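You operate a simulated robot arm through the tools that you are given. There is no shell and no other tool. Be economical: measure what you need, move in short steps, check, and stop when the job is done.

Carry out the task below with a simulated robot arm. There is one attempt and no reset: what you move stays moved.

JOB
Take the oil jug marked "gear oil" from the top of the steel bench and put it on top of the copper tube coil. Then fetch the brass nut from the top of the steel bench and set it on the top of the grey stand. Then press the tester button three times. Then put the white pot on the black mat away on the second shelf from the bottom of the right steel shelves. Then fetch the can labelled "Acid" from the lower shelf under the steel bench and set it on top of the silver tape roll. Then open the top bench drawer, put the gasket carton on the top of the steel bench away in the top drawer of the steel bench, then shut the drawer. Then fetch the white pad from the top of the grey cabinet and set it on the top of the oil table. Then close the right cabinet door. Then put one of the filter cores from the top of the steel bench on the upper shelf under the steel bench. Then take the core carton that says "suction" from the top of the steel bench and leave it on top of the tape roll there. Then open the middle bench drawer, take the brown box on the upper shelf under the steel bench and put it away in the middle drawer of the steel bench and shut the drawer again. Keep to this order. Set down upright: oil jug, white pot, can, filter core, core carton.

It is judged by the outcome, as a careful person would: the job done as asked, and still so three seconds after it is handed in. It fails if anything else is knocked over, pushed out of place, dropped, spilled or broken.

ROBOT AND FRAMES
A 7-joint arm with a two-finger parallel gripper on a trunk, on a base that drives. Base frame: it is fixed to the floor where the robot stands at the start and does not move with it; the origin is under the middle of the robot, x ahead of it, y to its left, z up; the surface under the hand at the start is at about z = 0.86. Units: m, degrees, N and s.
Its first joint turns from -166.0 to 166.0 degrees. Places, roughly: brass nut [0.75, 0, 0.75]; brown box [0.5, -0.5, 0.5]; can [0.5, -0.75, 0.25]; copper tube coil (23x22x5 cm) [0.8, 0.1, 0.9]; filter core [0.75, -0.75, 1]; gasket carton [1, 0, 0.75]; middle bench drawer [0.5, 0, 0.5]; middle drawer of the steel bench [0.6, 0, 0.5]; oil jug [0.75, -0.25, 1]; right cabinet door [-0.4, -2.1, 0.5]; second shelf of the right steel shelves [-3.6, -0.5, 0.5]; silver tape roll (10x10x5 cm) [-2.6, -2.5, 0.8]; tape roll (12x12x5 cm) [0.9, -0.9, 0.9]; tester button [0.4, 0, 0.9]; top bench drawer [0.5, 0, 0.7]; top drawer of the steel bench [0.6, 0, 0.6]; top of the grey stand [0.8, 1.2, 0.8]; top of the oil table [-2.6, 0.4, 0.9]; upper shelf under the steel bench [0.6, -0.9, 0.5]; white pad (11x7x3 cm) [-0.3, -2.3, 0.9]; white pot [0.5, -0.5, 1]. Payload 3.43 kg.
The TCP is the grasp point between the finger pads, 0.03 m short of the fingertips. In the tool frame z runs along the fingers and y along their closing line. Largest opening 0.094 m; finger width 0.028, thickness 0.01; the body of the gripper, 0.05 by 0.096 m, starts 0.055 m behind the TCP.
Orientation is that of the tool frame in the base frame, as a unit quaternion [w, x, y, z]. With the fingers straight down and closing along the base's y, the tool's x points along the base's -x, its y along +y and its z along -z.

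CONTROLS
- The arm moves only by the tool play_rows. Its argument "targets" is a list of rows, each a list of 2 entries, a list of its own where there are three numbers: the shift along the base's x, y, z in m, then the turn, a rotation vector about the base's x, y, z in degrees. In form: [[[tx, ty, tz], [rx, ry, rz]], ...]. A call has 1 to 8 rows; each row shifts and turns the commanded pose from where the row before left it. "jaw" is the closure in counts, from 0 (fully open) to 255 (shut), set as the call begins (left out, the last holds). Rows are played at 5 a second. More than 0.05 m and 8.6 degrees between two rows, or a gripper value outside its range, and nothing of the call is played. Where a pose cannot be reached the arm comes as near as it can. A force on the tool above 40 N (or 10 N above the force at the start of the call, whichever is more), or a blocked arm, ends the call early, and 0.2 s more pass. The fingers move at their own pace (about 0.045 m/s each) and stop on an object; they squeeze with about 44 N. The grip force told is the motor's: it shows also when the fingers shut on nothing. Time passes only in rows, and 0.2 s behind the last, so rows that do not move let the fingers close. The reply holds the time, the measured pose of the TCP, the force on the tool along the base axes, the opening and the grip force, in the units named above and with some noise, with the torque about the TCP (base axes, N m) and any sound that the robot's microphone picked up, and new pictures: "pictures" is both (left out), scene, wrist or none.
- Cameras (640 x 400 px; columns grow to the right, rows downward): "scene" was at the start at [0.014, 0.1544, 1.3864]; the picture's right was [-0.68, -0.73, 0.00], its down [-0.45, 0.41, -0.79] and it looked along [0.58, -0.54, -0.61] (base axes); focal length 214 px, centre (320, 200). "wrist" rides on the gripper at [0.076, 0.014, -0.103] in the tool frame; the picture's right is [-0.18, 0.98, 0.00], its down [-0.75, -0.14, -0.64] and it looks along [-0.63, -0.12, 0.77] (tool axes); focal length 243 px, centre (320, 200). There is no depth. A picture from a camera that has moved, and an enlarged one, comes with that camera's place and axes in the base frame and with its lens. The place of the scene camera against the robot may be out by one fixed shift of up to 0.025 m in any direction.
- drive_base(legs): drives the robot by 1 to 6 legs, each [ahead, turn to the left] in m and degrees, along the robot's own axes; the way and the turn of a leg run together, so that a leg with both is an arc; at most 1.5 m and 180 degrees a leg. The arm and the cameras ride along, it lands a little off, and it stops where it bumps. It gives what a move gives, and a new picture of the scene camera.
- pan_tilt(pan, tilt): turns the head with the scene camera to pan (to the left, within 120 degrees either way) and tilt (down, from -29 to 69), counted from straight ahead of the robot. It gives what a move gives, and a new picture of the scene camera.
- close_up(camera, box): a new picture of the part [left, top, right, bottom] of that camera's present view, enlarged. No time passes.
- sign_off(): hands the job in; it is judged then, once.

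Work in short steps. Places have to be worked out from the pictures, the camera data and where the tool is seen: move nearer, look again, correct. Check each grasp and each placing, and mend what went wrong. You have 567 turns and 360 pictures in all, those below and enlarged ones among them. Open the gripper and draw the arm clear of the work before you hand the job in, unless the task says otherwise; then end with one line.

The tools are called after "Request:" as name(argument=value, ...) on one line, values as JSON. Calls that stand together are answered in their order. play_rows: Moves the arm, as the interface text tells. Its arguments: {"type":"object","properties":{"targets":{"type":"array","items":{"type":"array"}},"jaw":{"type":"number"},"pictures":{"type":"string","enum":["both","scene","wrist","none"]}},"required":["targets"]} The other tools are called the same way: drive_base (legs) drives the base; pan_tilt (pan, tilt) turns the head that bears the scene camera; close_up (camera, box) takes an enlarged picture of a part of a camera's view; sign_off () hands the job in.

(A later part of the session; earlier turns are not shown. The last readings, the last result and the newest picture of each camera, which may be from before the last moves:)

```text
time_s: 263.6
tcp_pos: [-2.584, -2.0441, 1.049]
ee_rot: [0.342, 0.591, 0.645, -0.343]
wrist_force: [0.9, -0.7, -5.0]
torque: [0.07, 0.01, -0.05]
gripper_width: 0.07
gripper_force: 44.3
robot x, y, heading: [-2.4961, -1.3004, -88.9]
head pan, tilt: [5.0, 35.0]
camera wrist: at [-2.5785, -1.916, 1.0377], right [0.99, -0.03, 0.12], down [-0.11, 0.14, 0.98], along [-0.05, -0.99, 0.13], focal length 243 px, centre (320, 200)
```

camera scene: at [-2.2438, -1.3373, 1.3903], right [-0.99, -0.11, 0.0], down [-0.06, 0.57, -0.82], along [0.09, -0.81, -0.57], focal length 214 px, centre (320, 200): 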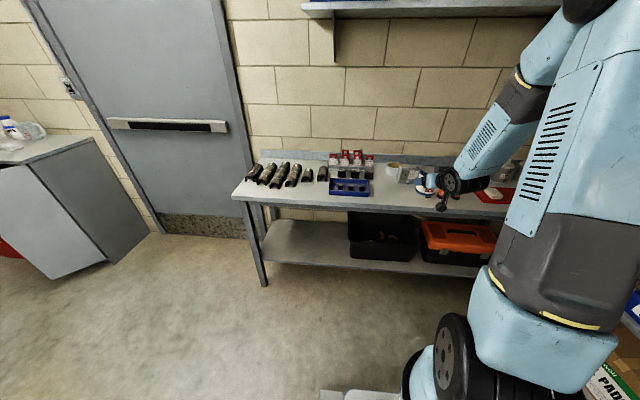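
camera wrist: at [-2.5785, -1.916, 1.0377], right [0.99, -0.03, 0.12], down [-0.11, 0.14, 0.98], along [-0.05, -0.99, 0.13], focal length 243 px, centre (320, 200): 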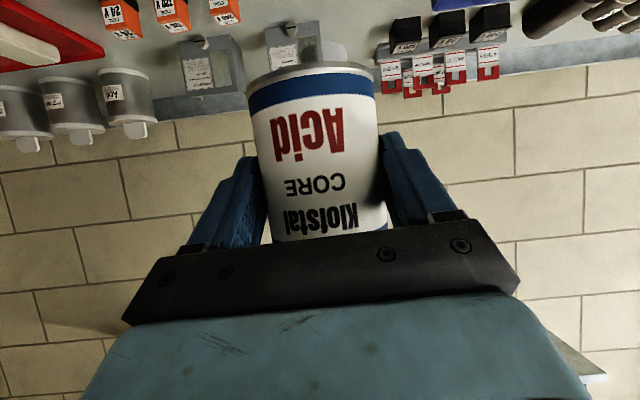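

The can hides the roll; I shift sideways for a clear look.

Request:
play_rows(targets=[[[-0.05, 0, 0], [0, 0, 0]], [[-0.05, 0, 0], [0, 0, 0]], [[-0.05, 0, 0], [0, 0, 0]], [[-0.03, 0, 0], [0, 0, 0]], [[0, 0, 0], [0, 0, 0]]], pictures="wrist")

```text
time_s: 264.8
tcp_pos: [-2.7652, -2.0437, 1.0484]
ee_rot: [0.343, 0.59, 0.646, -0.341]
wrist_force: [0.4, -0.5, -5.2]
torque: [0.08, 0.01, 0.01]
gripper_width: 0.0698
gripper_force: 43.7
robot x, y, heading: [-2.4971, -1.2948, -88.6]
head pan, tilt: [5.0, 35.0]
camera wrist: at [-2.7593, -1.9151, 1.0368], right [0.99, -0.03, 0.12], down [-0.11, 0.14, 0.98], along [-0.05, -0.99, 0.13], focal length 243 px, centre (320, 200)
```

wrist: 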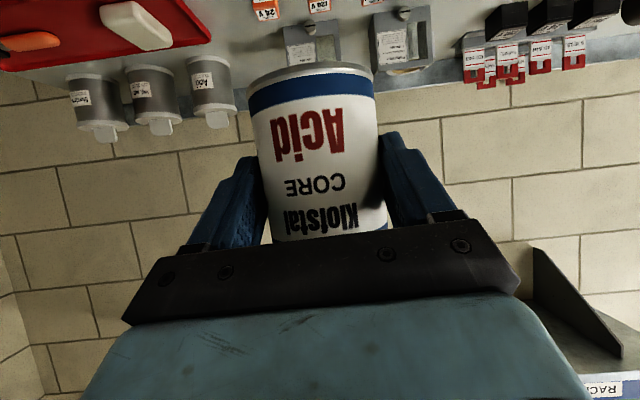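

Request:
close_up(camera="wrist", box=[260, 0, 520, 110])

```text
2.46 times, centred on (390, 55) of wrist
camera zoom: at [-2.7593, -1.9151, 1.0368], right [0.99, -0.03, 0.12], down [-0.11, 0.14, 0.98], along [-0.05, -0.99, 0.13], focal length 597 px, centre (148, 557)
```

zoom: 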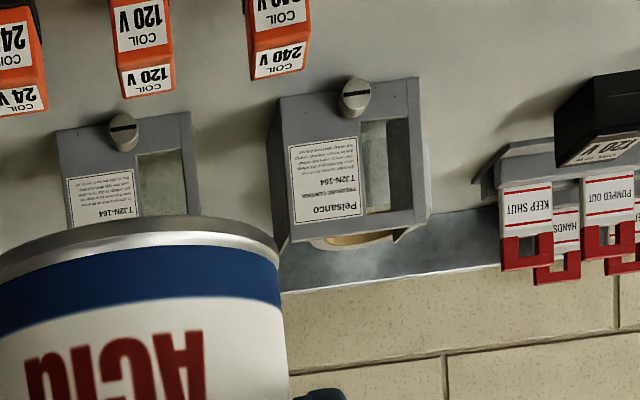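

The roll is tucked behind a grey control box, so a pitched hand would foul it. I will set the can on the free bench front, regrasp it vertically, then place it. First drive in 0.33 m.

Request:
drive_base(legs=[[0.33, 0]])

Request:
play_rows(targets=[[[0.045, 0.015, 0], [0, 0, 0]], [[0.045, 0.015, 0], [0, 0, 0]], [[0.045, 0.015, 0], [0, 0, 0]], [[0.045, 0.015, 0], [0, 0, 0]], [[0.045, 0.015, 0], [0, 0, 0]], [[0.03, 0.015, 0], [0, 0, 0]], [[0, 0, 0], [0, 0, 0]]], pictures="both")

```text
time_s: 267.0
tcp_pos: [-2.7527, -2.3791, 1.0473]
ee_rot: [0.343, 0.589, 0.647, -0.341]
wrist_force: [0.0, 0.0, -4.9]
torque: [0.1, -0.03, 0.01]
gripper_width: 0.0696
gripper_force: 44.3
robot x, y, heading: [-2.492, -1.6327, -88.6]
head pan, tilt: [5.0, 35.0]
camera scene: at [-2.2369, -1.6709, 1.3903], right [-0.99, -0.11, 0.0], down [-0.06, 0.57, -0.82], along [0.09, -0.81, -0.57], focal length 214 px, centre (320, 200)
```

scene: 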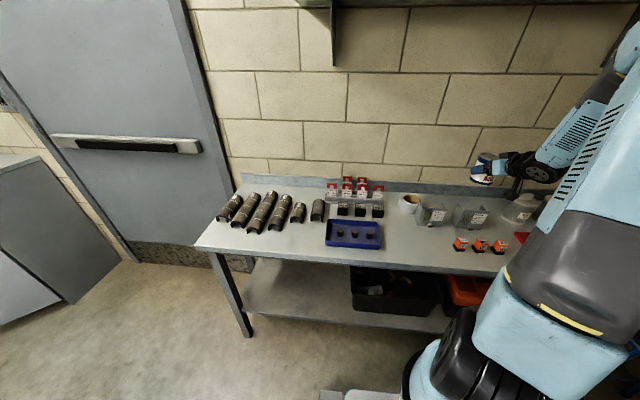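

```text
time_s: 268.6
tcp_pos: [-2.4976, -2.2892, 1.0517]
ee_rot: [0.344, 0.588, 0.647, -0.342]
wrist_force: [0.0, 0.2, -4.1]
torque: [0.07, 0.0, -0.01]
gripper_width: 0.0695
gripper_force: 43.5
robot x, y, heading: [-2.4887, -1.6308, -88.6]
head pan, tilt: [5.0, 35.0]
camera scene: at [-2.2368, -1.6708, 1.3903], right [-0.99, -0.11, 0.0], down [-0.06, 0.57, -0.82], along [0.09, -0.81, -0.57], focal length 214 px, centre (320, 200)
camera wrist: at [-2.4937, -2.1612, 1.04], right [0.99, -0.03, 0.12], down [-0.11, 0.14, 0.98], along [-0.04, -0.99, 0.13], focal length 243 px, centre (320, 200)
```

scene: 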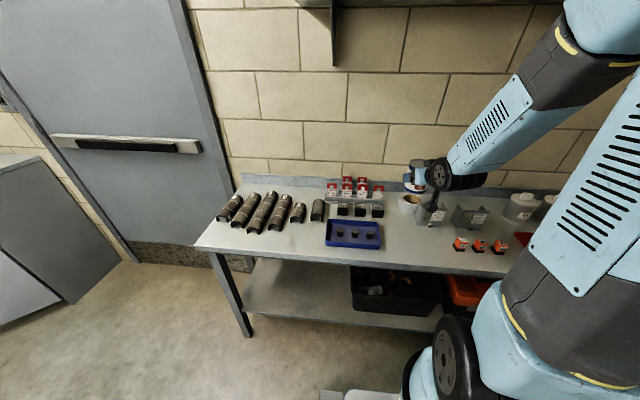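
wrist: 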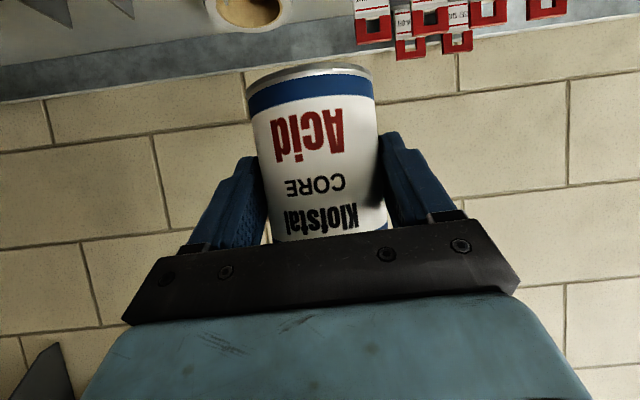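

The spot under the can is bare bench. Lowering.

Request:
play_rows(targets=[[[-0.01, 0.005, -0.045], [0, 0, 0]], [[0, 0, -0.045], [0, 0, 0]], [[0, 0, -0.045], [0, 0, 0]], [[0, 0, -0.035], [0, 0, 0]], [[0, 0, 0], [0, 0, 0]]], pictures="both")

```text
time_s: 269.8
tcp_pos: [-2.5143, -2.3185, 0.8866]
ee_rot: [0.343, 0.589, 0.647, -0.341]
wrist_force: [-0.1, 0.2, -3.9]
torque: [0.08, 0.01, -0.01]
gripper_width: 0.0696
gripper_force: 44.0
out of reach, approached as far as the arm can: row 1, 2, 3
robot x, y, heading: [-2.492, -1.6292, -88.5]
head pan, tilt: [5.0, 35.0]
camera scene: at [-2.2368, -1.671, 1.3903], right [-0.99, -0.11, 0.0], down [-0.06, 0.57, -0.82], along [0.09, -0.81, -0.57], focal length 214 px, centre (320, 200)
camera wrist: at [-2.5088, -2.1904, 0.8755], right [0.99, -0.03, 0.12], down [-0.11, 0.14, 0.98], along [-0.04, -0.99, 0.13], focal length 243 px, centre (320, 200)
```

scene: 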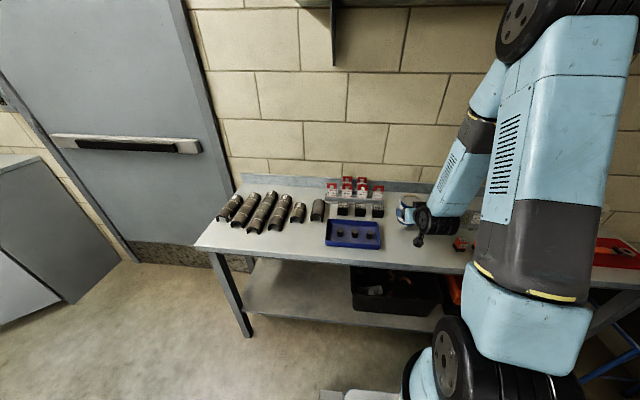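
wrist: 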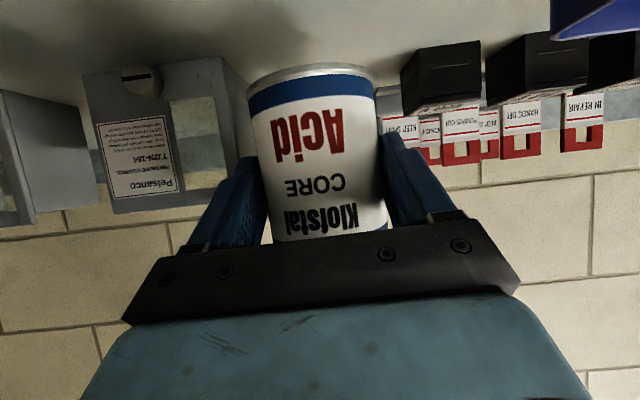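

Shift 2 cm away from the grey box and lower to contact.

Request:
play_rows(targets=[[[0.02, 0.005, 0], [0, 0, 0]], [[0, 0, -0.02], [0, 0, 0]], [[0, 0, -0.008], [0, 0, 0]], [[0, 0, -0.004], [0, 0, 0]], [[0, 0, 0], [0, 0, 0]]], pictures="none")

```text
time_s: 271.0
tcp_pos: [-2.4922, -2.3202, 0.8558]
ee_rot: [0.343, 0.589, 0.647, -0.341]
wrist_force: [-0.5, -0.2, -5.2]
torque: [0.06, 0.02, -0.01]
gripper_width: 0.0695
gripper_force: 44.2
out of reach, approached as far as the arm can: row 1
robot x, y, heading: [-2.487, -1.6301, -88.7]
head pan, tilt: [5.0, 35.0]
```

Request:
play_rows(targets=[[[0, 0, -0.004], [0, 0, 0]], [[0, 0, -0.004], [0, 0, 0]], [[0, 0, -0.003], [0, 0, 0]], [[0, 0, -0.003], [0, 0, 0]], [[0, 0, 0], [0, 0, 0]]], pictures="none")

```text
time_s: 272.2
tcp_pos: [-2.4922, -2.3202, 0.8427]
ee_rot: [0.344, 0.588, 0.647, -0.342]
wrist_force: [5.5, 3.6, 32.3]
torque: [-0.47, -1.5, 0.24]
gripper_width: 0.0685
gripper_force: 44.1
robot x, y, heading: [-2.4909, -1.6329, -88.3]
head pan, tilt: [5.0, 35.0]
```

Can is down. I relieve, open, and lift straight up (fingers beside the can).

Request:
play_rows(targets=[[[0, 0, 0.002], [0, 0, 0]], [[0, 0, 0], [0, 0, 0]], [[0, 0, 0], [0, 0, 0]], [[0, 0, 0], [0, 0, 0]]], jaw=0, pictures="none")

Request:
play_rows(targets=[[[0, 0, 0.03], [0, 0, 0]], [[0, 0, 0.04], [0, 0, 0]], [[0, 0, 0.05], [0, 0, 0]], [[0, 0, 0.05], [0, 0, 0]], [[0, 0, 0], [0, 0, 0]]], pictures="wrist")

```text
time_s: 273.2
tcp_pos: [-2.4932, -2.3196, 0.8442]
ee_rot: [0.343, 0.589, 0.647, -0.341]
wrist_force: [-0.5, -0.1, 0.1]
torque: [0.01, 0.05, -0.01]
gripper_width: 0.0939
gripper_force: 0.1
robot x, y, heading: [-2.4887, -1.6364, -88.5]
head pan, tilt: [5.0, 35.0]
```

```text
time_s: 274.4
tcp_pos: [-2.4925, -2.3196, 1.0146]
ee_rot: [0.342, 0.59, 0.647, -0.342]
wrist_force: [0.0, 1.0, -0.1]
torque: [-0.02, 0.0, 0.01]
gripper_width: 0.0938
gripper_force: 0.2
robot x, y, heading: [-2.4907, -1.6309, -88.3]
head pan, tilt: [5.0, 35.0]
camera wrist: at [-2.4871, -2.1902, 1.0045], right [0.99, -0.03, 0.12], down [-0.11, 0.14, 0.98], along [-0.04, -0.99, 0.13], focal length 243 px, centre (320, 200)
```

wrist: 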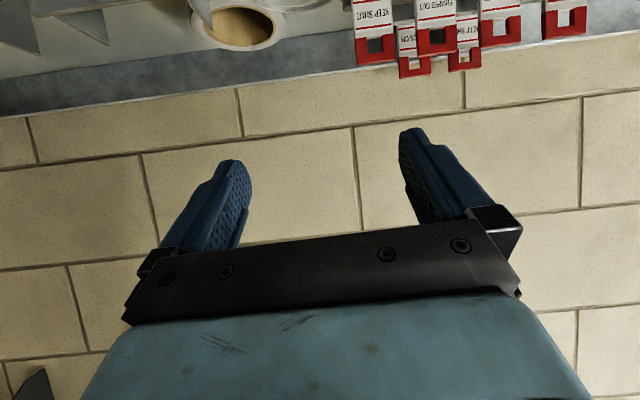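

Can stands free. I rotate the tool back to vertical above it.

Request:
play_rows(targets=[[[0, 0, 0.02], [8.3, 0.25, 0]], [[0, 0, 0.02], [8.3, 0.25, 0]], [[0, 0, 0.02], [8.3, 0.25, 0]], [[0, 0, 0], [8.3, 0.25, 0]], [[0, 0, 0], [8.3, 0.25, 0]], [[0, 0, 0], [8.3, 0.25, 0]], [[0, 0, 0], [8.0, 0.25, 0]], [[0, 0, 0], [0, 0, 0]]], pictures="wrist")

```text
time_s: 276.2
tcp_pos: [-2.4758, -2.3243, 1.0503]
ee_rot: [0.113, 0.668, 0.734, -0.047]
wrist_force: [-0.3, 0.3, 0.0]
torque: [-0.04, -0.01, -0.03]
gripper_width: 0.0938
gripper_force: 0.2
out of reach, approached as far as the arm can: row 2, 3, 4
robot x, y, heading: [-2.4914, -1.6325, -88.4]
head pan, tilt: [5.0, 35.0]
camera wrist: at [-2.4788, -2.226, 1.134], right [0.99, -0.08, 0.12], down [-0.14, -0.61, 0.78], along [0.01, -0.79, -0.61], focal length 243 px, centre (320, 200)
```

wrist: 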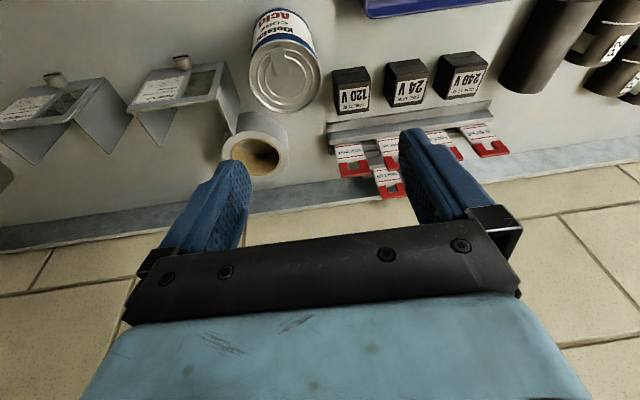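

I true up the tool to vertical and look again.

Request:
play_rows(targets=[[[0, 0.0, 0], [6.3, 2.8, 0]], [[0, 0.0, 0], [6.3, 2.8, 0]], [[0, 0, 0], [0, 0, 0]]], pictures="wrist")

```text
time_s: 277.0
tcp_pos: [-2.4764, -2.3248, 1.0515]
ee_rot: [0.002, 0.673, 0.74, 0.002]
wrist_force: [0.0, 1.1, 0.9]
torque: [-0.02, 0.0, -0.01]
gripper_width: 0.0941
gripper_force: 0.0
robot x, y, heading: [-2.4885, -1.6323, -88.6]
head pan, tilt: [5.0, 35.0]
camera wrist: at [-2.4693, -2.2467, 1.1534], right [1.0, -0.09, 0.01], down [-0.07, -0.76, 0.64], along [-0.05, -0.64, -0.77], focal length 243 px, centre (320, 200)
```

wrist: 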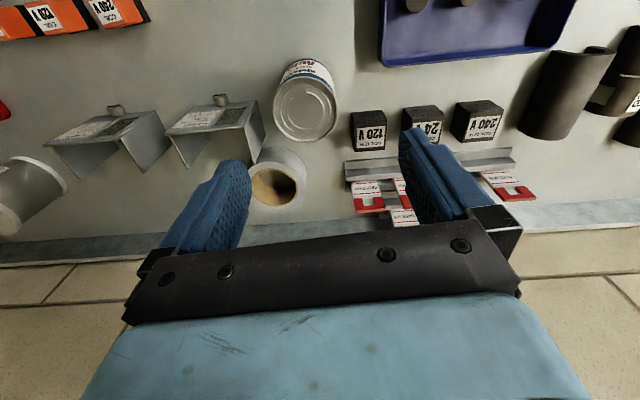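

Can lid at [-2.490, -2.335]; roll centre [-2.558, -2.467]. I descend vertically on the can.

Request:
play_rows(targets=[[[-0.013, -0.009, -0.04], [0, 0, 0]], [[0, 0, -0.05], [0, 0, 0]], [[0, 0, -0.03], [0, 0, 0]], [[0, 0, 0], [0, 0, 0]]], pictures="wrist")

```text
time_s: 278.0
tcp_pos: [-2.4913, -2.3356, 0.9302]
ee_rot: [0.003, 0.674, 0.739, 0.002]
wrist_force: [-0.7, 0.6, -0.4]
torque: [0.02, 0.0, 0.02]
gripper_width: 0.0938
gripper_force: 0.1
robot x, y, heading: [-2.4907, -1.6312, -88.4]
head pan, tilt: [5.0, 35.0]
camera wrist: at [-2.4849, -2.2582, 1.0323], right [1.0, -0.09, 0.01], down [-0.07, -0.76, 0.64], along [-0.05, -0.64, -0.77], focal length 243 px, centre (320, 200)
```

wrist: 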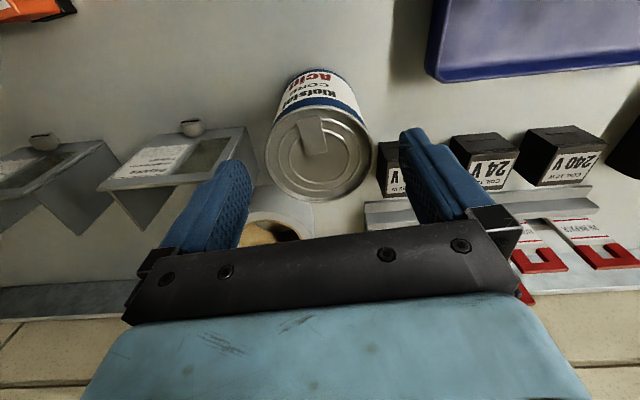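

Request:
close_up(camera="wrist", box=[100, 60, 420, 260])

```text
2.00 times, centred on (260, 160) of wrist
camera zoom: at [-2.4849, -2.2582, 1.0323], right [1.0, -0.09, 0.01], down [-0.07, -0.76, 0.64], along [-0.05, -0.64, -0.77], focal length 485 px, centre (440, 280)
```

zoom: 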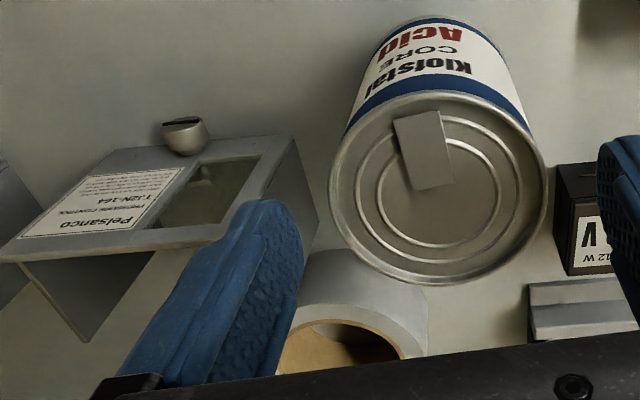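

The box's right side is at x≈-2.569, 2 cm clear of the finger. I descend and grip.

Request:
play_rows(targets=[[[0, -0.003, -0.03], [0, 0, 0]], [[0, 0, -0.02], [0, 0, 0]], [[0, 0, -0.01], [0, 0, 0]], [[0, 0, 0], [0, 0, 0]]], pictures="none")

Request:
play_rows(targets=[[[0, 0, 0], [0, 0, 0]], [[0, 0, 0], [0, 0, 0]], [[0, 0, 0], [0, 0, 0]], [[0, 0, 0], [0, 0, 0]], [[0, 0, 0], [0, 0, 0]]], jaw=255, pictures="wrist")

```text
time_s: 279.0
tcp_pos: [-2.4878, -2.3357, 0.8698]
ee_rot: [0.003, 0.674, 0.739, 0.002]
wrist_force: [-0.7, -0.4, -0.5]
torque: [0.02, 0.01, 0.01]
gripper_width: 0.0942
gripper_force: 0.0
robot x, y, heading: [-2.4906, -1.6262, -88.8]
head pan, tilt: [5.0, 35.0]
```

```text
time_s: 280.2
tcp_pos: [-2.4884, -2.3365, 0.8708]
ee_rot: [0.002, 0.673, 0.74, 0.002]
wrist_force: [-1.2, 0.3, 0.5]
torque: [-0.06, 0.26, -0.03]
gripper_width: 0.0705
gripper_force: 44.1
robot x, y, heading: [-2.4885, -1.6314, -88.5]
head pan, tilt: [5.0, 35.0]
camera wrist: at [-2.4819, -2.2587, 0.9721], right [1.0, -0.09, 0.01], down [-0.07, -0.76, 0.64], along [-0.05, -0.64, -0.77], focal length 243 px, centre (320, 200)
```

wrist: 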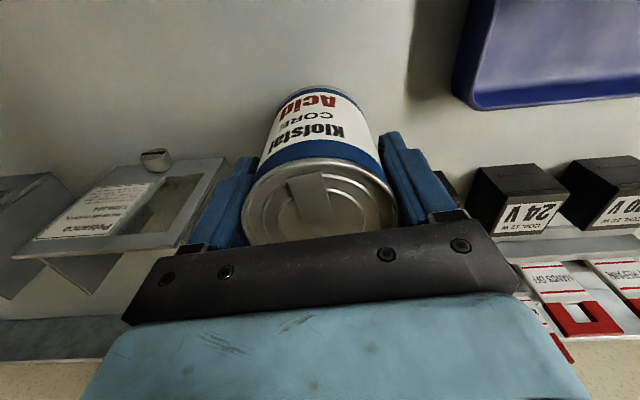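

Vertical grip. Lift, and move over the roll.

Request:
play_rows(targets=[[[0, 0, 0.04], [0, 0, 0]], [[0, 0, 0.05], [0, 0, 0]], [[0, 0, 0.05], [0, 0, 0]], [[-0.02, -0.035, 0.02], [0, 0, 0]], [[-0.02, -0.035, 0], [0, 0, 0]], [[-0.02, -0.035, 0], [0, 0, 0]], [[-0.01, -0.026, 0], [0, 0, 0]], [[0, 0, 0], [0, 0, 0]]], pictures="both")

```text
time_s: 282.0
tcp_pos: [-2.5641, -2.4653, 1.0327]
ee_rot: [0.003, 0.674, 0.739, 0.002]
wrist_force: [0.4, 0.8, -3.6]
torque: [0.04, 0.02, 0.0]
gripper_width: 0.0705
gripper_force: 43.8
robot x, y, heading: [-2.4875, -1.6296, -88.8]
head pan, tilt: [5.0, 35.0]
camera scene: at [-2.2367, -1.6712, 1.3903], right [-0.99, -0.11, 0.0], down [-0.06, 0.57, -0.82], along [0.09, -0.81, -0.57], focal length 214 px, centre (320, 200)
camera wrist: at [-2.5561, -2.3877, 1.1346], right [1.0, -0.09, 0.01], down [-0.07, -0.76, 0.64], along [-0.05, -0.64, -0.77], focal length 243 px, centre (320, 200)
```

scene: 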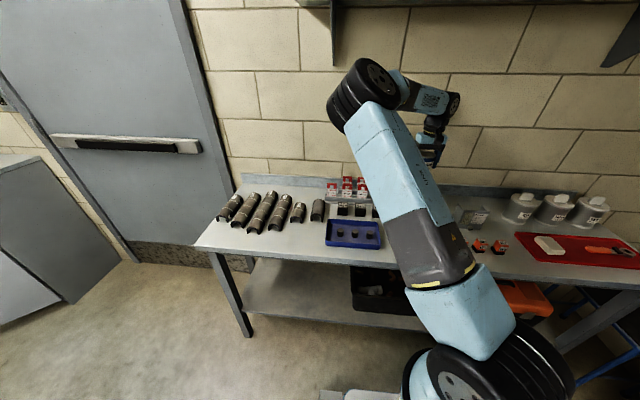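
wrist: 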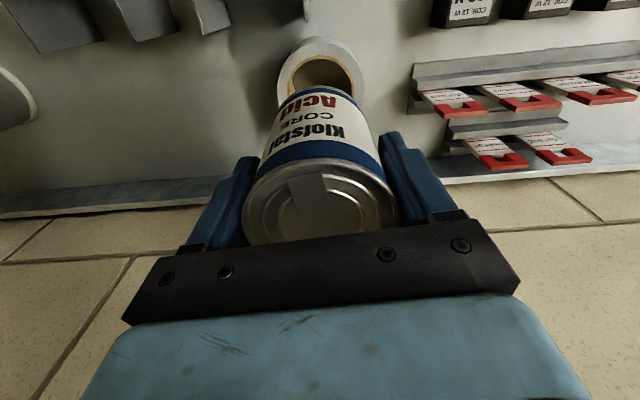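

Centred over the roll per prediction. I lower to near contact and creep.

Request:
play_rows(targets=[[[0.003, -0.001, -0.04], [0, 0, 0]], [[0, 0, -0.035], [0, 0, 0]], [[0, 0, -0.02], [0, 0, 0]], [[0, 0, 0], [0, 0, 0]]], pictures="wrist")

```text
time_s: 283.0
tcp_pos: [-2.5569, -2.4691, 0.9369]
ee_rot: [0.003, 0.673, 0.74, 0.002]
wrist_force: [0.5, -0.7, -5.0]
torque: [0.01, 0.0, 0.02]
gripper_width: 0.0705
gripper_force: 43.9
robot x, y, heading: [-2.4934, -1.627, -88.4]
head pan, tilt: [5.0, 35.0]
camera wrist: at [-2.5503, -2.3911, 1.0386], right [1.0, -0.09, 0.01], down [-0.07, -0.76, 0.64], along [-0.05, -0.64, -0.77], focal length 243 px, centre (320, 200)
```

wrist: 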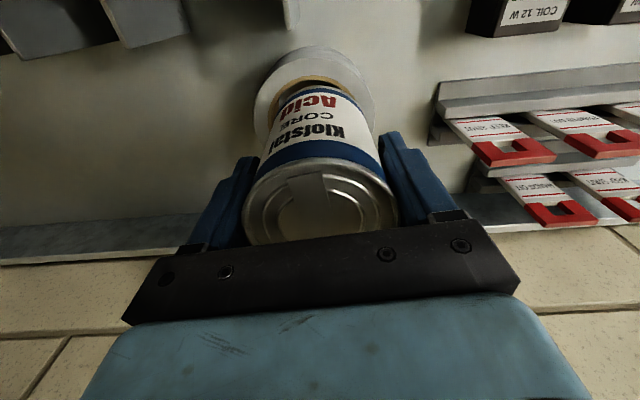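

Request:
play_rows(targets=[[[0, 0, -0.006], [0, 0, 0]], [[0, 0, -0.004], [0, 0, 0]], [[0, 0, -0.003], [0, 0, 0]], [[0, 0, 0], [0, 0, 0]]], pictures="none")

```text
time_s: 284.0
tcp_pos: [-2.5561, -2.4685, 0.9222]
ee_rot: [0.004, 0.673, 0.74, 0.002]
wrist_force: [-0.3, 0.6, -5.2]
torque: [0.0, -0.01, -0.04]
gripper_width: 0.0705
gripper_force: 44.0
robot x, y, heading: [-2.4909, -1.6292, -88.4]
head pan, tilt: [5.0, 35.0]
```

Request:
play_rows(targets=[[[0, 0, -0.003], [0, 0, 0]], [[0, 0, -0.002], [0, 0, 0]], [[0, 0, -0.002], [0, 0, 0]], [[0, 0, 0], [0, 0, 0]]], pictures="none")

```text
time_s: 285.0
tcp_pos: [-2.557, -2.467, 0.9182]
ee_rot: [0.004, 0.673, 0.74, 0.001]
wrist_force: [2.7, -4.3, 24.6]
torque: [-0.01, 0.22, 0.07]
gripper_width: 0.0705
gripper_force: 43.7
robot x, y, heading: [-2.489, -1.6308, -88.5]
head pan, tilt: [5.0, 35.0]
```

Contact at the roll's top (0.835). Release and rise.

Request:
play_rows(targets=[[[0, 0, 0.002], [0, 0, 0]], [[0, 0, 0], [0, 0, 0]]], pictures="none")

Request:
play_rows(targets=[[[0, 0, 0], [0, 0, 0]], [[0, 0, 0], [0, 0, 0]], [[0, 0, 0], [0, 0, 0]], [[0, 0, 0.03], [0, 0, 0]], [[0, 0, 0.04], [0, 0, 0]], [[0, 0, 0.05], [0, 0, 0]], [[0, 0, 0.05], [0, 0, 0]], [[0, 0, 0], [0, 0, 0]]], jaw=0, pictures="wrist")

```text
time_s: 285.6
tcp_pos: [-2.5562, -2.4666, 0.918]
ee_rot: [0.003, 0.674, 0.739, 0.001]
wrist_force: [-3.1, -6.1, 13.0]
torque: [-0.5, 0.59, 0.08]
gripper_width: 0.0703
gripper_force: 43.8
robot x, y, heading: [-2.4878, -1.6327, -88.6]
head pan, tilt: [5.0, 35.0]
```

```text
time_s: 287.4
tcp_pos: [-2.5559, -2.4708, 1.0884]
ee_rot: [0.002, 0.673, 0.74, 0.002]
wrist_force: [0.0, 0.5, -1.0]
torque: [-0.01, -0.01, -0.01]
gripper_width: 0.0941
gripper_force: 0.0
robot x, y, heading: [-2.4881, -1.6292, -88.6]
head pan, tilt: [5.0, 35.0]
camera wrist: at [-2.5497, -2.3929, 1.19], right [1.0, -0.09, 0.01], down [-0.07, -0.76, 0.64], along [-0.05, -0.64, -0.77], focal length 243 px, centre (320, 200)
```

wrist: 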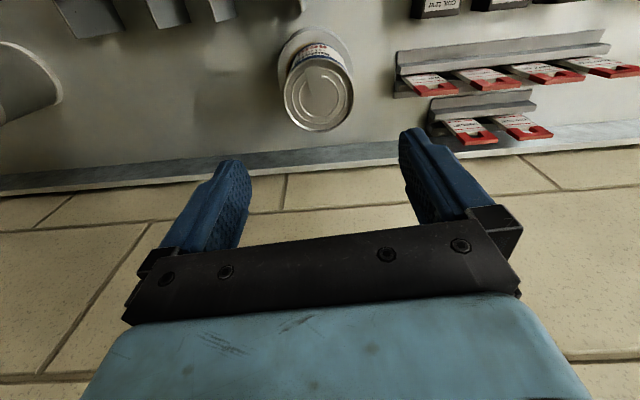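

The Acid can stands on the roll. Next is the gasket carton/drawer. I reverse, draw in the arm, and turn toward the bench.

Request:
drive_base(legs=[[-0.6, 0], [0, 40], [0, 38]])

Request:
drive_base(legs=[[0, 37]])

```text
time_s: 295.4
tcp_pos: [-1.7007, -1.3108, 1.0888]
ee_rot: [0.002, 0.085, 0.996, 0.002]
wrist_force: [0.7, 0.7, 0.2]
torque: [0.05, -0.03, 0.0]
gripper_width: 0.094
gripper_force: 0.0
robot x, y, heading: [-2.5161, -1.1264, -13.2]
head pan, tilt: [5.0, 35.0]
stopped in leg 3: the robot was blocked; the commanded pose is now the measured one
camera scene: at [-2.4242, -0.9163, 1.3903], right [-0.14, -0.99, 0.0], down [-0.57, 0.08, -0.82], along [0.81, -0.12, -0.57], focal length 214 px, centre (320, 200)
```

scene: 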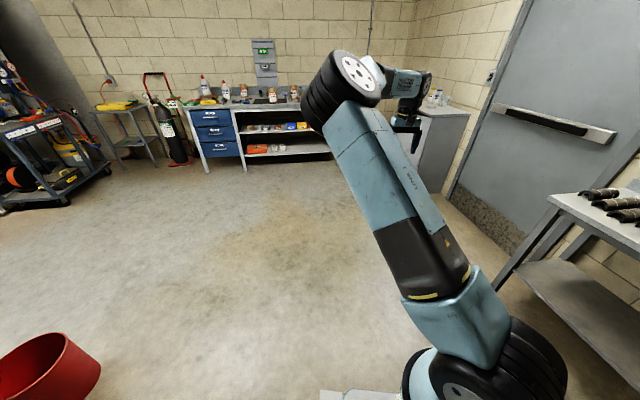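

```text
time_s: 297.7
tcp_pos: [-1.7536, -0.7932, 1.0888]
ee_rot: [0.002, -0.229, 0.974, 0.003]
wrist_force: [0.2, -0.4, 0.2]
torque: [0.02, -0.01, -0.01]
gripper_width: 0.0941
gripper_force: 0.0
robot x, y, heading: [-2.5066, -1.1767, 22.9]
head pan, tilt: [5.0, 35.0]
camera scene: at [-2.5596, -0.9558, 1.3903], right [0.47, -0.89, 0.0], down [-0.51, -0.27, -0.82], along [0.72, 0.38, -0.57], focal length 214 px, centre (320, 200)
```

scene: 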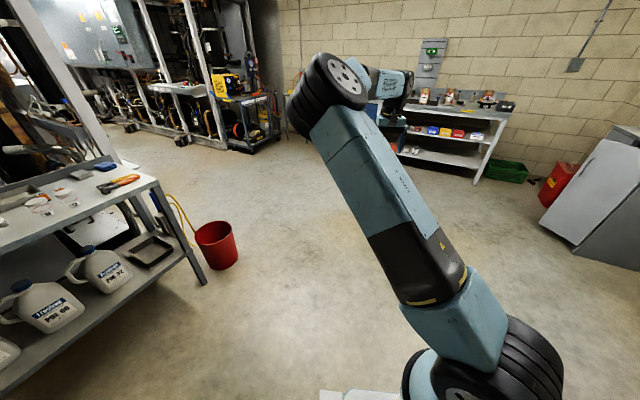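

Request:
drive_base(legs=[[0, 7], [1.2, 0], [1.1, 0]])

Request:
drive_base(legs=[[0, -30]])

```text
time_s: 309.8
tcp_pos: [0.1824, 0.4206, 1.0895]
ee_rot: [0.002, -0.289, 0.957, 0.003]
wrist_force: [0.6, 0.6, 0.6]
torque: [-0.01, -0.03, 0.01]
gripper_width: 0.094
gripper_force: 0.0
robot x, y, heading: [-0.5085, -0.0485, 29.9]
head pan, tilt: [5.0, 35.0]
camera scene: at [-0.5968, 0.1586, 1.3903], right [0.57, -0.82, 0.0], down [-0.47, -0.33, -0.82], along [0.67, 0.47, -0.57], focal length 214 px, centre (320, 200)
```

scene: 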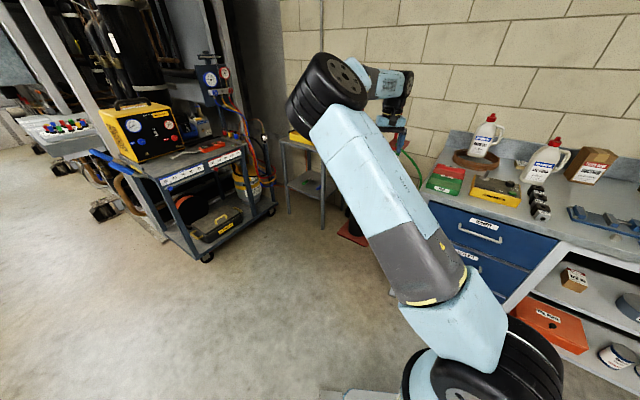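

```text
time_s: 311.8
tcp_pos: [0.326, 0.0078, 1.0902]
ee_rot: [0.002, -0.03, 1.0, 0.003]
wrist_force: [-0.2, 1.0, 0.0]
torque: [-0.03, 0.0, 0.03]
gripper_width: 0.0942
gripper_force: 0.0
robot x, y, heading: [-0.5147, -0.0099, 0.3]
head pan, tilt: [5.0, 35.0]
camera scene: at [-0.4719, 0.2171, 1.3903], right [0.09, -1.0, 0.0], down [-0.57, -0.05, -0.82], along [0.82, 0.07, -0.57], focal length 214 px, centre (320, 200)
```

scene: 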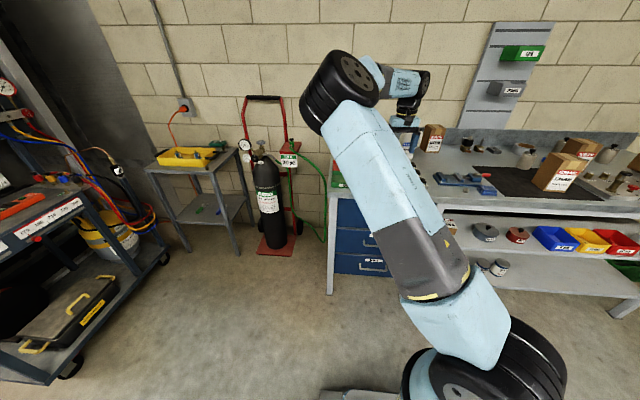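

At [-0.51, -0.01]. I raise the hand above jug height and shift to y≈-0.08, then drive in to reach the gasket carton.

Request:
play_rows(targets=[[[0, -0.01, 0.045], [0, 0, 0]], [[0, -0.02, 0.045], [0, 0, 0]], [[0, -0.02, 0.045], [0, 0, 0]], [[0, -0.03, 0.035], [0, 0, 0]], [[0, -0.02, 0], [0, 0, 0]]], pictures="none")

Request:
drive_base(legs=[[0.45, 0]])

Request:
play_rows(targets=[[[0, 0, 0], [0, 0, 0]]], pictures="wrist")

```text
time_s: 313.0
tcp_pos: [0.3246, -0.0888, 1.2593]
ee_rot: [0.002, -0.03, 1.0, 0.003]
wrist_force: [-0.7, 0.6, -0.1]
torque: [-0.02, -0.01, 0.0]
gripper_width: 0.0941
gripper_force: 0.0
robot x, y, heading: [-0.5131, -0.0063, 0.3]
head pan, tilt: [5.0, 35.0]
```

```text
time_s: 315.7
tcp_pos: [0.7693, -0.0966, 1.2592]
ee_rot: [0.001, -0.025, 1.0, 0.003]
wrist_force: [0.6, -0.1, -0.1]
torque: [0.01, 0.0, 0.01]
gripper_width: 0.0938
gripper_force: 0.1
robot x, y, heading: [-0.0656, -0.0044, -0.2]
head pan, tilt: [5.0, 35.0]
camera scene: at [-0.0277, 0.2167, 1.3903], right [0.08, -1.0, 0.0], down [-0.57, -0.05, -0.82], along [0.82, 0.07, -0.57], focal length 214 px, centre (320, 200)
```

scene: 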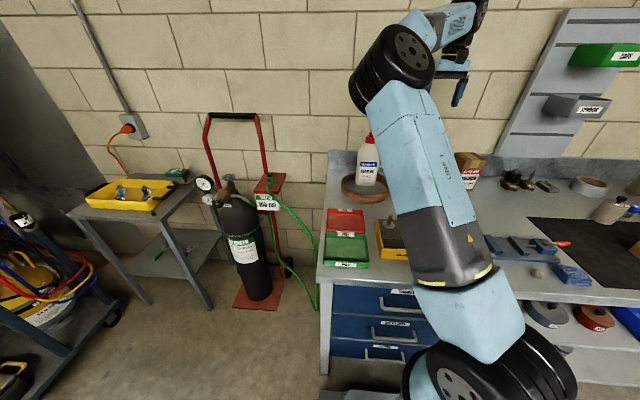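

```text
time_s: 316.1
tcp_pos: [0.7668, -0.096, 1.2591]
ee_rot: [0.002, -0.026, 1.0, 0.003]
wrist_force: [-0.3, 0.4, -1.0]
torque: [-0.02, -0.01, 0.03]
gripper_width: 0.0941
gripper_force: 0.0
robot x, y, heading: [-0.0683, -0.0082, 0.1]
head pan, tilt: [5.0, 35.0]
camera wrist: at [0.6908, -0.0867, 1.3611], right [0.13, 0.99, 0.01], down [0.76, -0.11, 0.64], along [0.64, -0.08, -0.77], focal length 243 px, centre (320, 200)
```

wrist: 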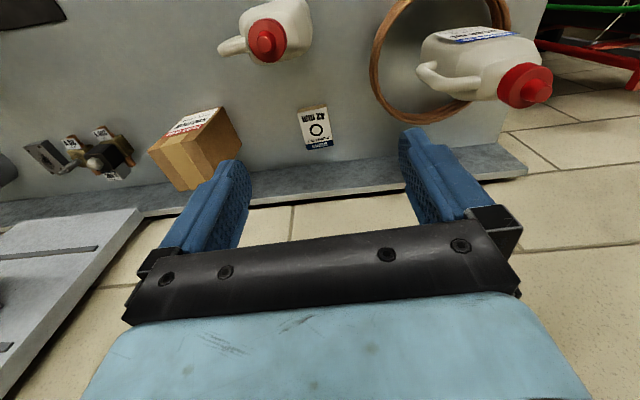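

Gasket carton at about [0.895, -0.12], ~62 mm wide along y. I move above it and descend halfway.

Request:
play_rows(targets=[[[0.04, -0.008, 0], [0, 0, 0]], [[0.04, -0.008, 0], [0, 0, 0]], [[0.045, -0.008, 0], [0, 0, 0]], [[0, 0, -0.045], [0, 0, 0]], [[0, 0, -0.045], [0, 0, 0]], [[0, 0, -0.045], [0, 0, 0]], [[0, 0, 0], [0, 0, 0]]], pictures="wrist")

```text
time_s: 317.7
tcp_pos: [0.8919, -0.1212, 1.1202]
ee_rot: [0.002, -0.027, 1.0, 0.002]
wrist_force: [-0.3, 0.7, -0.7]
torque: [0.01, -0.02, 0.0]
gripper_width: 0.0941
gripper_force: 0.0
robot x, y, heading: [-0.0619, -0.009, -0.4]
head pan, tilt: [5.0, 35.0]
camera wrist: at [0.8144, -0.1121, 1.2232], right [0.13, 0.99, 0.01], down [0.76, -0.11, 0.64], along [0.64, -0.08, -0.77], focal length 243 px, centre (320, 200)
```

wrist: 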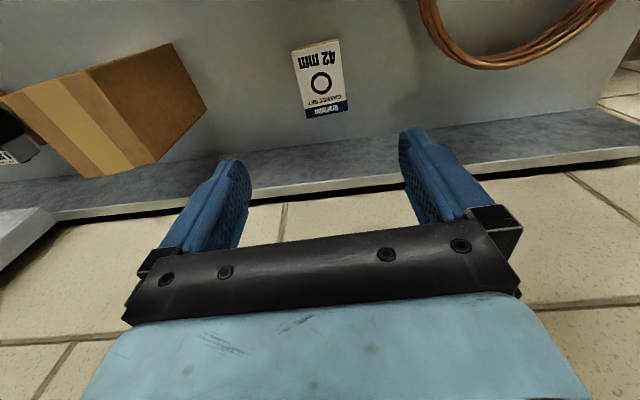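

Aligned over the carton. Descend to just above the bench and close.

Request:
play_rows(targets=[[[0.003, 0.001, -0.045], [0, 0, 0]], [[0, 0, -0.045], [0, 0, 0]], [[0, 0, -0.045], [0, 0, 0]], [[0, 0, -0.045], [0, 0, 0]], [[0, 0, -0.03], [0, 0, 0]], [[0, 0, -0.012], [0, 0, 0]], [[0, 0, 0], [0, 0, 0]]], pictures="wrist")

```text
time_s: 319.3
tcp_pos: [0.896, -0.1228, 0.901]
ee_rot: [0.001, -0.025, 1.0, 0.002]
wrist_force: [-0.3, 0.2, 0.3]
torque: [0.02, 0.03, 0.0]
gripper_width: 0.094
gripper_force: 0.2
robot x, y, heading: [-0.07, -0.0116, -0.2]
head pan, tilt: [5.0, 35.0]
camera wrist: at [0.819, -0.1127, 1.0036], right [0.13, 0.99, 0.01], down [0.76, -0.11, 0.64], along [0.64, -0.08, -0.77], focal length 243 px, centre (320, 200)
```

wrist: 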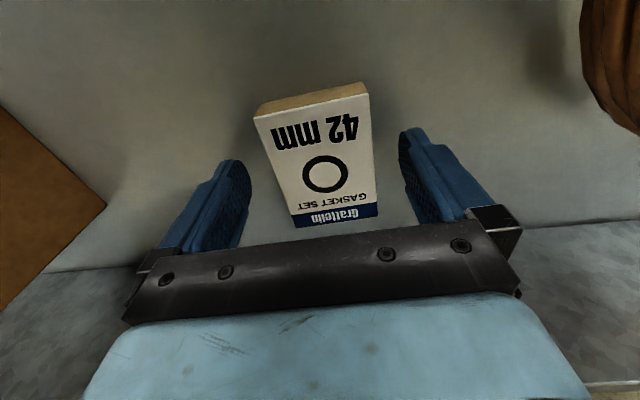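

Request:
play_rows(targets=[[[0, 0, -0.006], [0, 0, 0]], [[0, 0, 0], [0, 0, 0]]], pictures="none")

Request:
play_rows(targets=[[[0, 0, 0], [0, 0, 0]], [[0, 0, 0], [0, 0, 0]], [[0, 0, 0], [0, 0, 0]], [[0, 0, 0], [0, 0, 0]], [[0, 0, 0.03], [0, 0, 0]], [[0, 0, 0.04], [0, 0, 0]], [[0, 0, 0], [0, 0, 0]]], jaw=255, pictures="wrist")

```text
time_s: 319.9
tcp_pos: [0.8965, -0.122, 0.8965]
ee_rot: [0.002, -0.026, 1.0, 0.002]
wrist_force: [0.8, 0.8, -0.5]
torque: [-0.04, 0.03, 0.01]
gripper_width: 0.0942
gripper_force: 0.1
robot x, y, heading: [-0.0706, -0.0069, -0.3]
head pan, tilt: [5.0, 35.0]
```

```text
time_s: 321.5
tcp_pos: [0.895, -0.1225, 0.9675]
ee_rot: [0.002, -0.026, 1.0, 0.003]
wrist_force: [-0.4, -0.7, -1.6]
torque: [0.04, 0.04, 0.01]
gripper_width: 0.0594
gripper_force: 44.4
robot x, y, heading: [-0.0722, -0.0048, -0.3]
head pan, tilt: [5.0, 35.0]
camera wrist: at [0.8182, -0.1137, 1.0687], right [0.13, 0.99, 0.01], down [0.76, -0.11, 0.64], along [0.64, -0.08, -0.77], focal length 243 px, centre (320, 200)
```

wrist: 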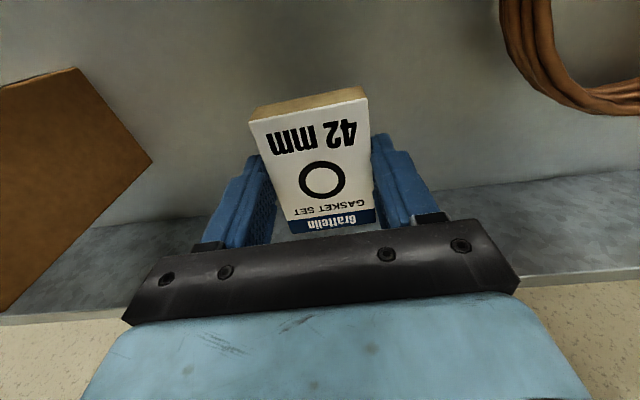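

Carton held. I lift it over the jugs and stage it at the free spot [0.63, -0.035] so that it is reachable from farther back with the drawer open.

Request:
play_rows(targets=[[[0, 0, 0.05], [0, 0, 0]], [[0, 0, 0.05], [0, 0, 0]], [[0, 0, 0.05], [0, 0, 0]], [[0, 0, 0.05], [0, 0, 0]], [[0, 0, 0.05], [0, 0, 0]], [[-0.045, 0.015, 0], [0, 0, 0]], [[-0.045, 0.015, 0], [0, 0, 0]], [[-0.045, 0.015, 0], [0, 0, 0]]], pictures="none")

Request:
play_rows(targets=[[[-0.045, 0.015, 0], [0, 0, 0]], [[-0.045, 0.015, 0], [0, 0, 0]], [[-0.04, 0.012, 0], [0, 0, 0]], [[0, 0, -0.05], [0, 0, 0]], [[0, 0, -0.05], [0, 0, 0]], [[0, 0, -0.05], [0, 0, 0]], [[0, 0, 0], [0, 0, 0]]], pictures="wrist")

```text
time_s: 323.3
tcp_pos: [0.7586, -0.0724, 1.2157]
ee_rot: [0.001, -0.025, 1.0, 0.004]
wrist_force: [0.6, -1.7, -0.8]
torque: [0.06, 0.02, 0.02]
gripper_width: 0.0592
gripper_force: 44.2
robot x, y, heading: [-0.0662, -0.0082, -0.3]
head pan, tilt: [5.0, 35.0]
```

```text
time_s: 324.9
tcp_pos: [0.631, -0.0353, 1.0667]
ee_rot: [0.002, -0.026, 1.0, 0.002]
wrist_force: [0.7, -0.2, -0.4]
torque: [0.02, 0.0, 0.01]
gripper_width: 0.0591
gripper_force: 44.0
robot x, y, heading: [-0.0667, -0.0114, -0.2]
head pan, tilt: [5.0, 35.0]
camera wrist: at [0.5544, -0.0268, 1.1678], right [0.13, 0.99, 0.01], down [0.76, -0.11, 0.64], along [0.64, -0.08, -0.77], focal length 243 px, centre (320, 200)
```

wrist: 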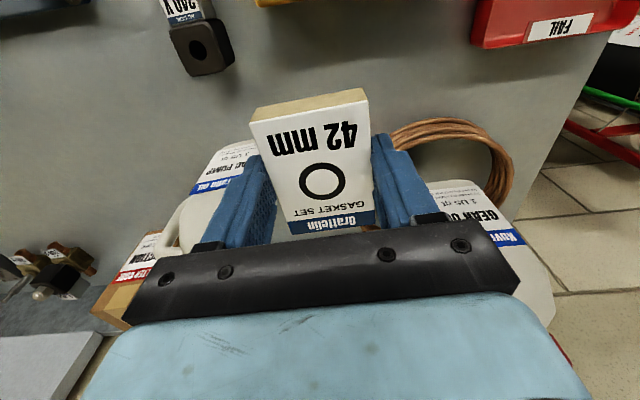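

Request:
play_rows(targets=[[[0, 0, -0.05], [0, 0, 0]], [[0, 0, -0.05], [0, 0, 0]], [[0, 0, -0.045], [0, 0, 0]], [[0, 0, -0.015], [0, 0, 0]], [[0, 0, -0.006], [0, 0, 0]], [[0, 0, 0], [0, 0, 0]]], pictures="none")

```text
time_s: 326.3
tcp_pos: [0.6314, -0.0334, 0.8978]
ee_rot: [0.002, -0.026, 1.0, 0.003]
wrist_force: [0.7, -0.3, -0.6]
torque: [0.04, 0.04, 0.0]
gripper_width: 0.0586
gripper_force: 44.0
robot x, y, heading: [-0.0693, -0.0077, -0.4]
head pan, tilt: [5.0, 35.0]
```

Request:
play_rows(targets=[[[0, 0, -0.002], [0, 0, 0]], [[0, 0, 0], [0, 0, 0]]], pictures="none")

Request:
play_rows(targets=[[[0, 0, 0], [0, 0, 0]], [[0, 0, 0], [0, 0, 0]], [[0, 0, 0], [0, 0, 0]], [[0, 0, 0.04], [0, 0, 0]], [[0, 0, 0.05], [0, 0, 0]], [[0, 0, 0.05], [0, 0, 0]], [[0, 0, 0.05], [0, 0, 0]], [[0, 0, 0], [0, 0, 0]]], jaw=40, pictures="wrist")

```text
time_s: 326.9
tcp_pos: [0.6315, -0.033, 0.8985]
ee_rot: [0.001, -0.026, 1.0, 0.002]
wrist_force: [0.8, 0.7, -0.4]
torque: [0.01, 0.04, 0.02]
gripper_width: 0.0588
gripper_force: 44.1
robot x, y, heading: [-0.0699, -0.013, -0.4]
head pan, tilt: [5.0, 35.0]
```

```text
time_s: 328.7
tcp_pos: [0.6285, -0.0325, 1.0881]
ee_rot: [0.001, -0.025, 1.0, 0.003]
wrist_force: [0.2, 0.4, -0.5]
torque: [-0.03, 0.0, 0.03]
gripper_width: 0.0794
gripper_force: 0.0
robot x, y, heading: [-0.0676, -0.008, -0.5]
head pan, tilt: [5.0, 35.0]
camera wrist: at [0.5505, -0.0227, 1.1907], right [0.13, 0.99, 0.01], down [0.76, -0.11, 0.64], along [0.64, -0.08, -0.77], focal length 243 px, centre (320, 200)
```

wrist: 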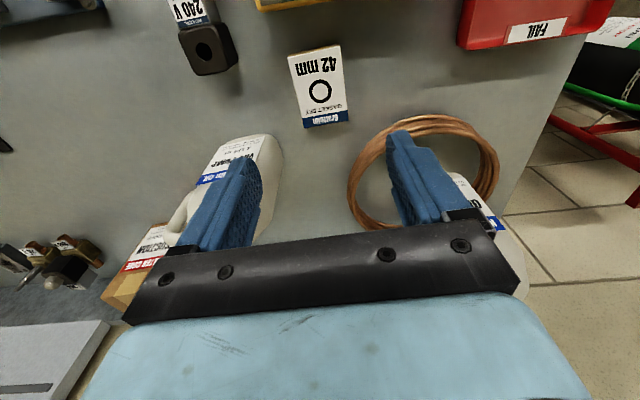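

Carton staged. Now I back off to reach the drawer handle, and look at it.

Request:
drive_base(legs=[[-0.45, 0]])

Request:
play_rows(targets=[[[0, 0, 0], [0, 0, 8.2]], [[0, 0, 0], [0, 0, 8.2]], [[0, 0, 0], [0, 0, 8.2]], [[0, 0, 0], [0, 0, 8.2]], [[0, 0, 0], [0, 0, 8.2]], [[0, 0, 0], [0, 0, 8.2]], [[0, 0, 0], [0, 0, 8.2]], [[0, 0, 0], [0, 0, 8.2]]], pictures="none")

Request:
play_rows(targets=[[[0, 0, 0], [0, 0, 8.2]], [[0, 0, 0], [0, 0, 8.2]], [[0, 0, 0], [0, 0, 5]], [[0, 0, 0], [0, 0, 0]]], pictures="scene")

```text
time_s: 331.4
tcp_pos: [0.1842, -0.0243, 1.0896]
ee_rot: [0.001, -0.032, 0.999, 0.003]
wrist_force: [-0.8, 0.3, -0.2]
torque: [0.0, 0.01, -0.04]
gripper_width: 0.0789
gripper_force: 0.1
robot x, y, heading: [-0.5077, -0.0088, 0.7]
head pan, tilt: [5.0, 35.0]
camera scene: at [-0.4751, 0.2151, 1.3903], right [0.1, -1.0, 0.0], down [-0.57, -0.06, -0.82], along [0.81, 0.08, -0.57], focal length 214 px, centre (320, 200)
```

scene: 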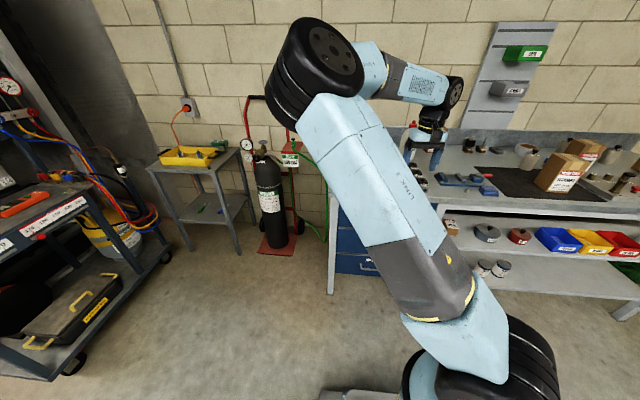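

```text
time_s: 333.2
tcp_pos: [0.183, -0.0239, 1.0885]
ee_rot: [-0.001, -0.57, 0.822, 0.004]
wrist_force: [0.1, -0.3, -1.1]
torque: [0.01, -0.01, -0.01]
gripper_width: 0.0792
gripper_force: 0.0
robot x, y, heading: [-0.5085, -0.0093, 0.8]
head pan, tilt: [5.0, 35.0]
```

```text
time_s: 334.2
tcp_pos: [0.1831, -0.0246, 1.0892]
ee_rot: [0.002, 0.712, -0.702, -0.003]
wrist_force: [0.6, 0.4, 0.8]
torque: [0.0, -0.01, -0.05]
gripper_width: 0.0794
gripper_force: 0.1
robot x, y, heading: [-0.5125, -0.0114, 0.6]
head pan, tilt: [5.0, 35.0]
camera scene: at [-0.4751, 0.2151, 1.3903], right [0.1, -1.0, 0.0], down [-0.57, -0.06, -0.82], along [0.81, 0.08, -0.57], focal length 214 px, centre (320, 200)
```

scene: 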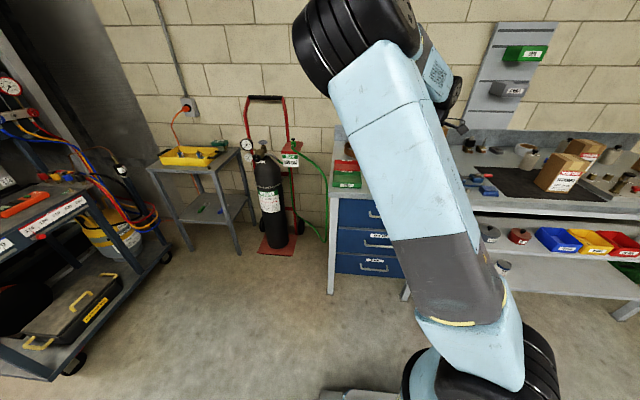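

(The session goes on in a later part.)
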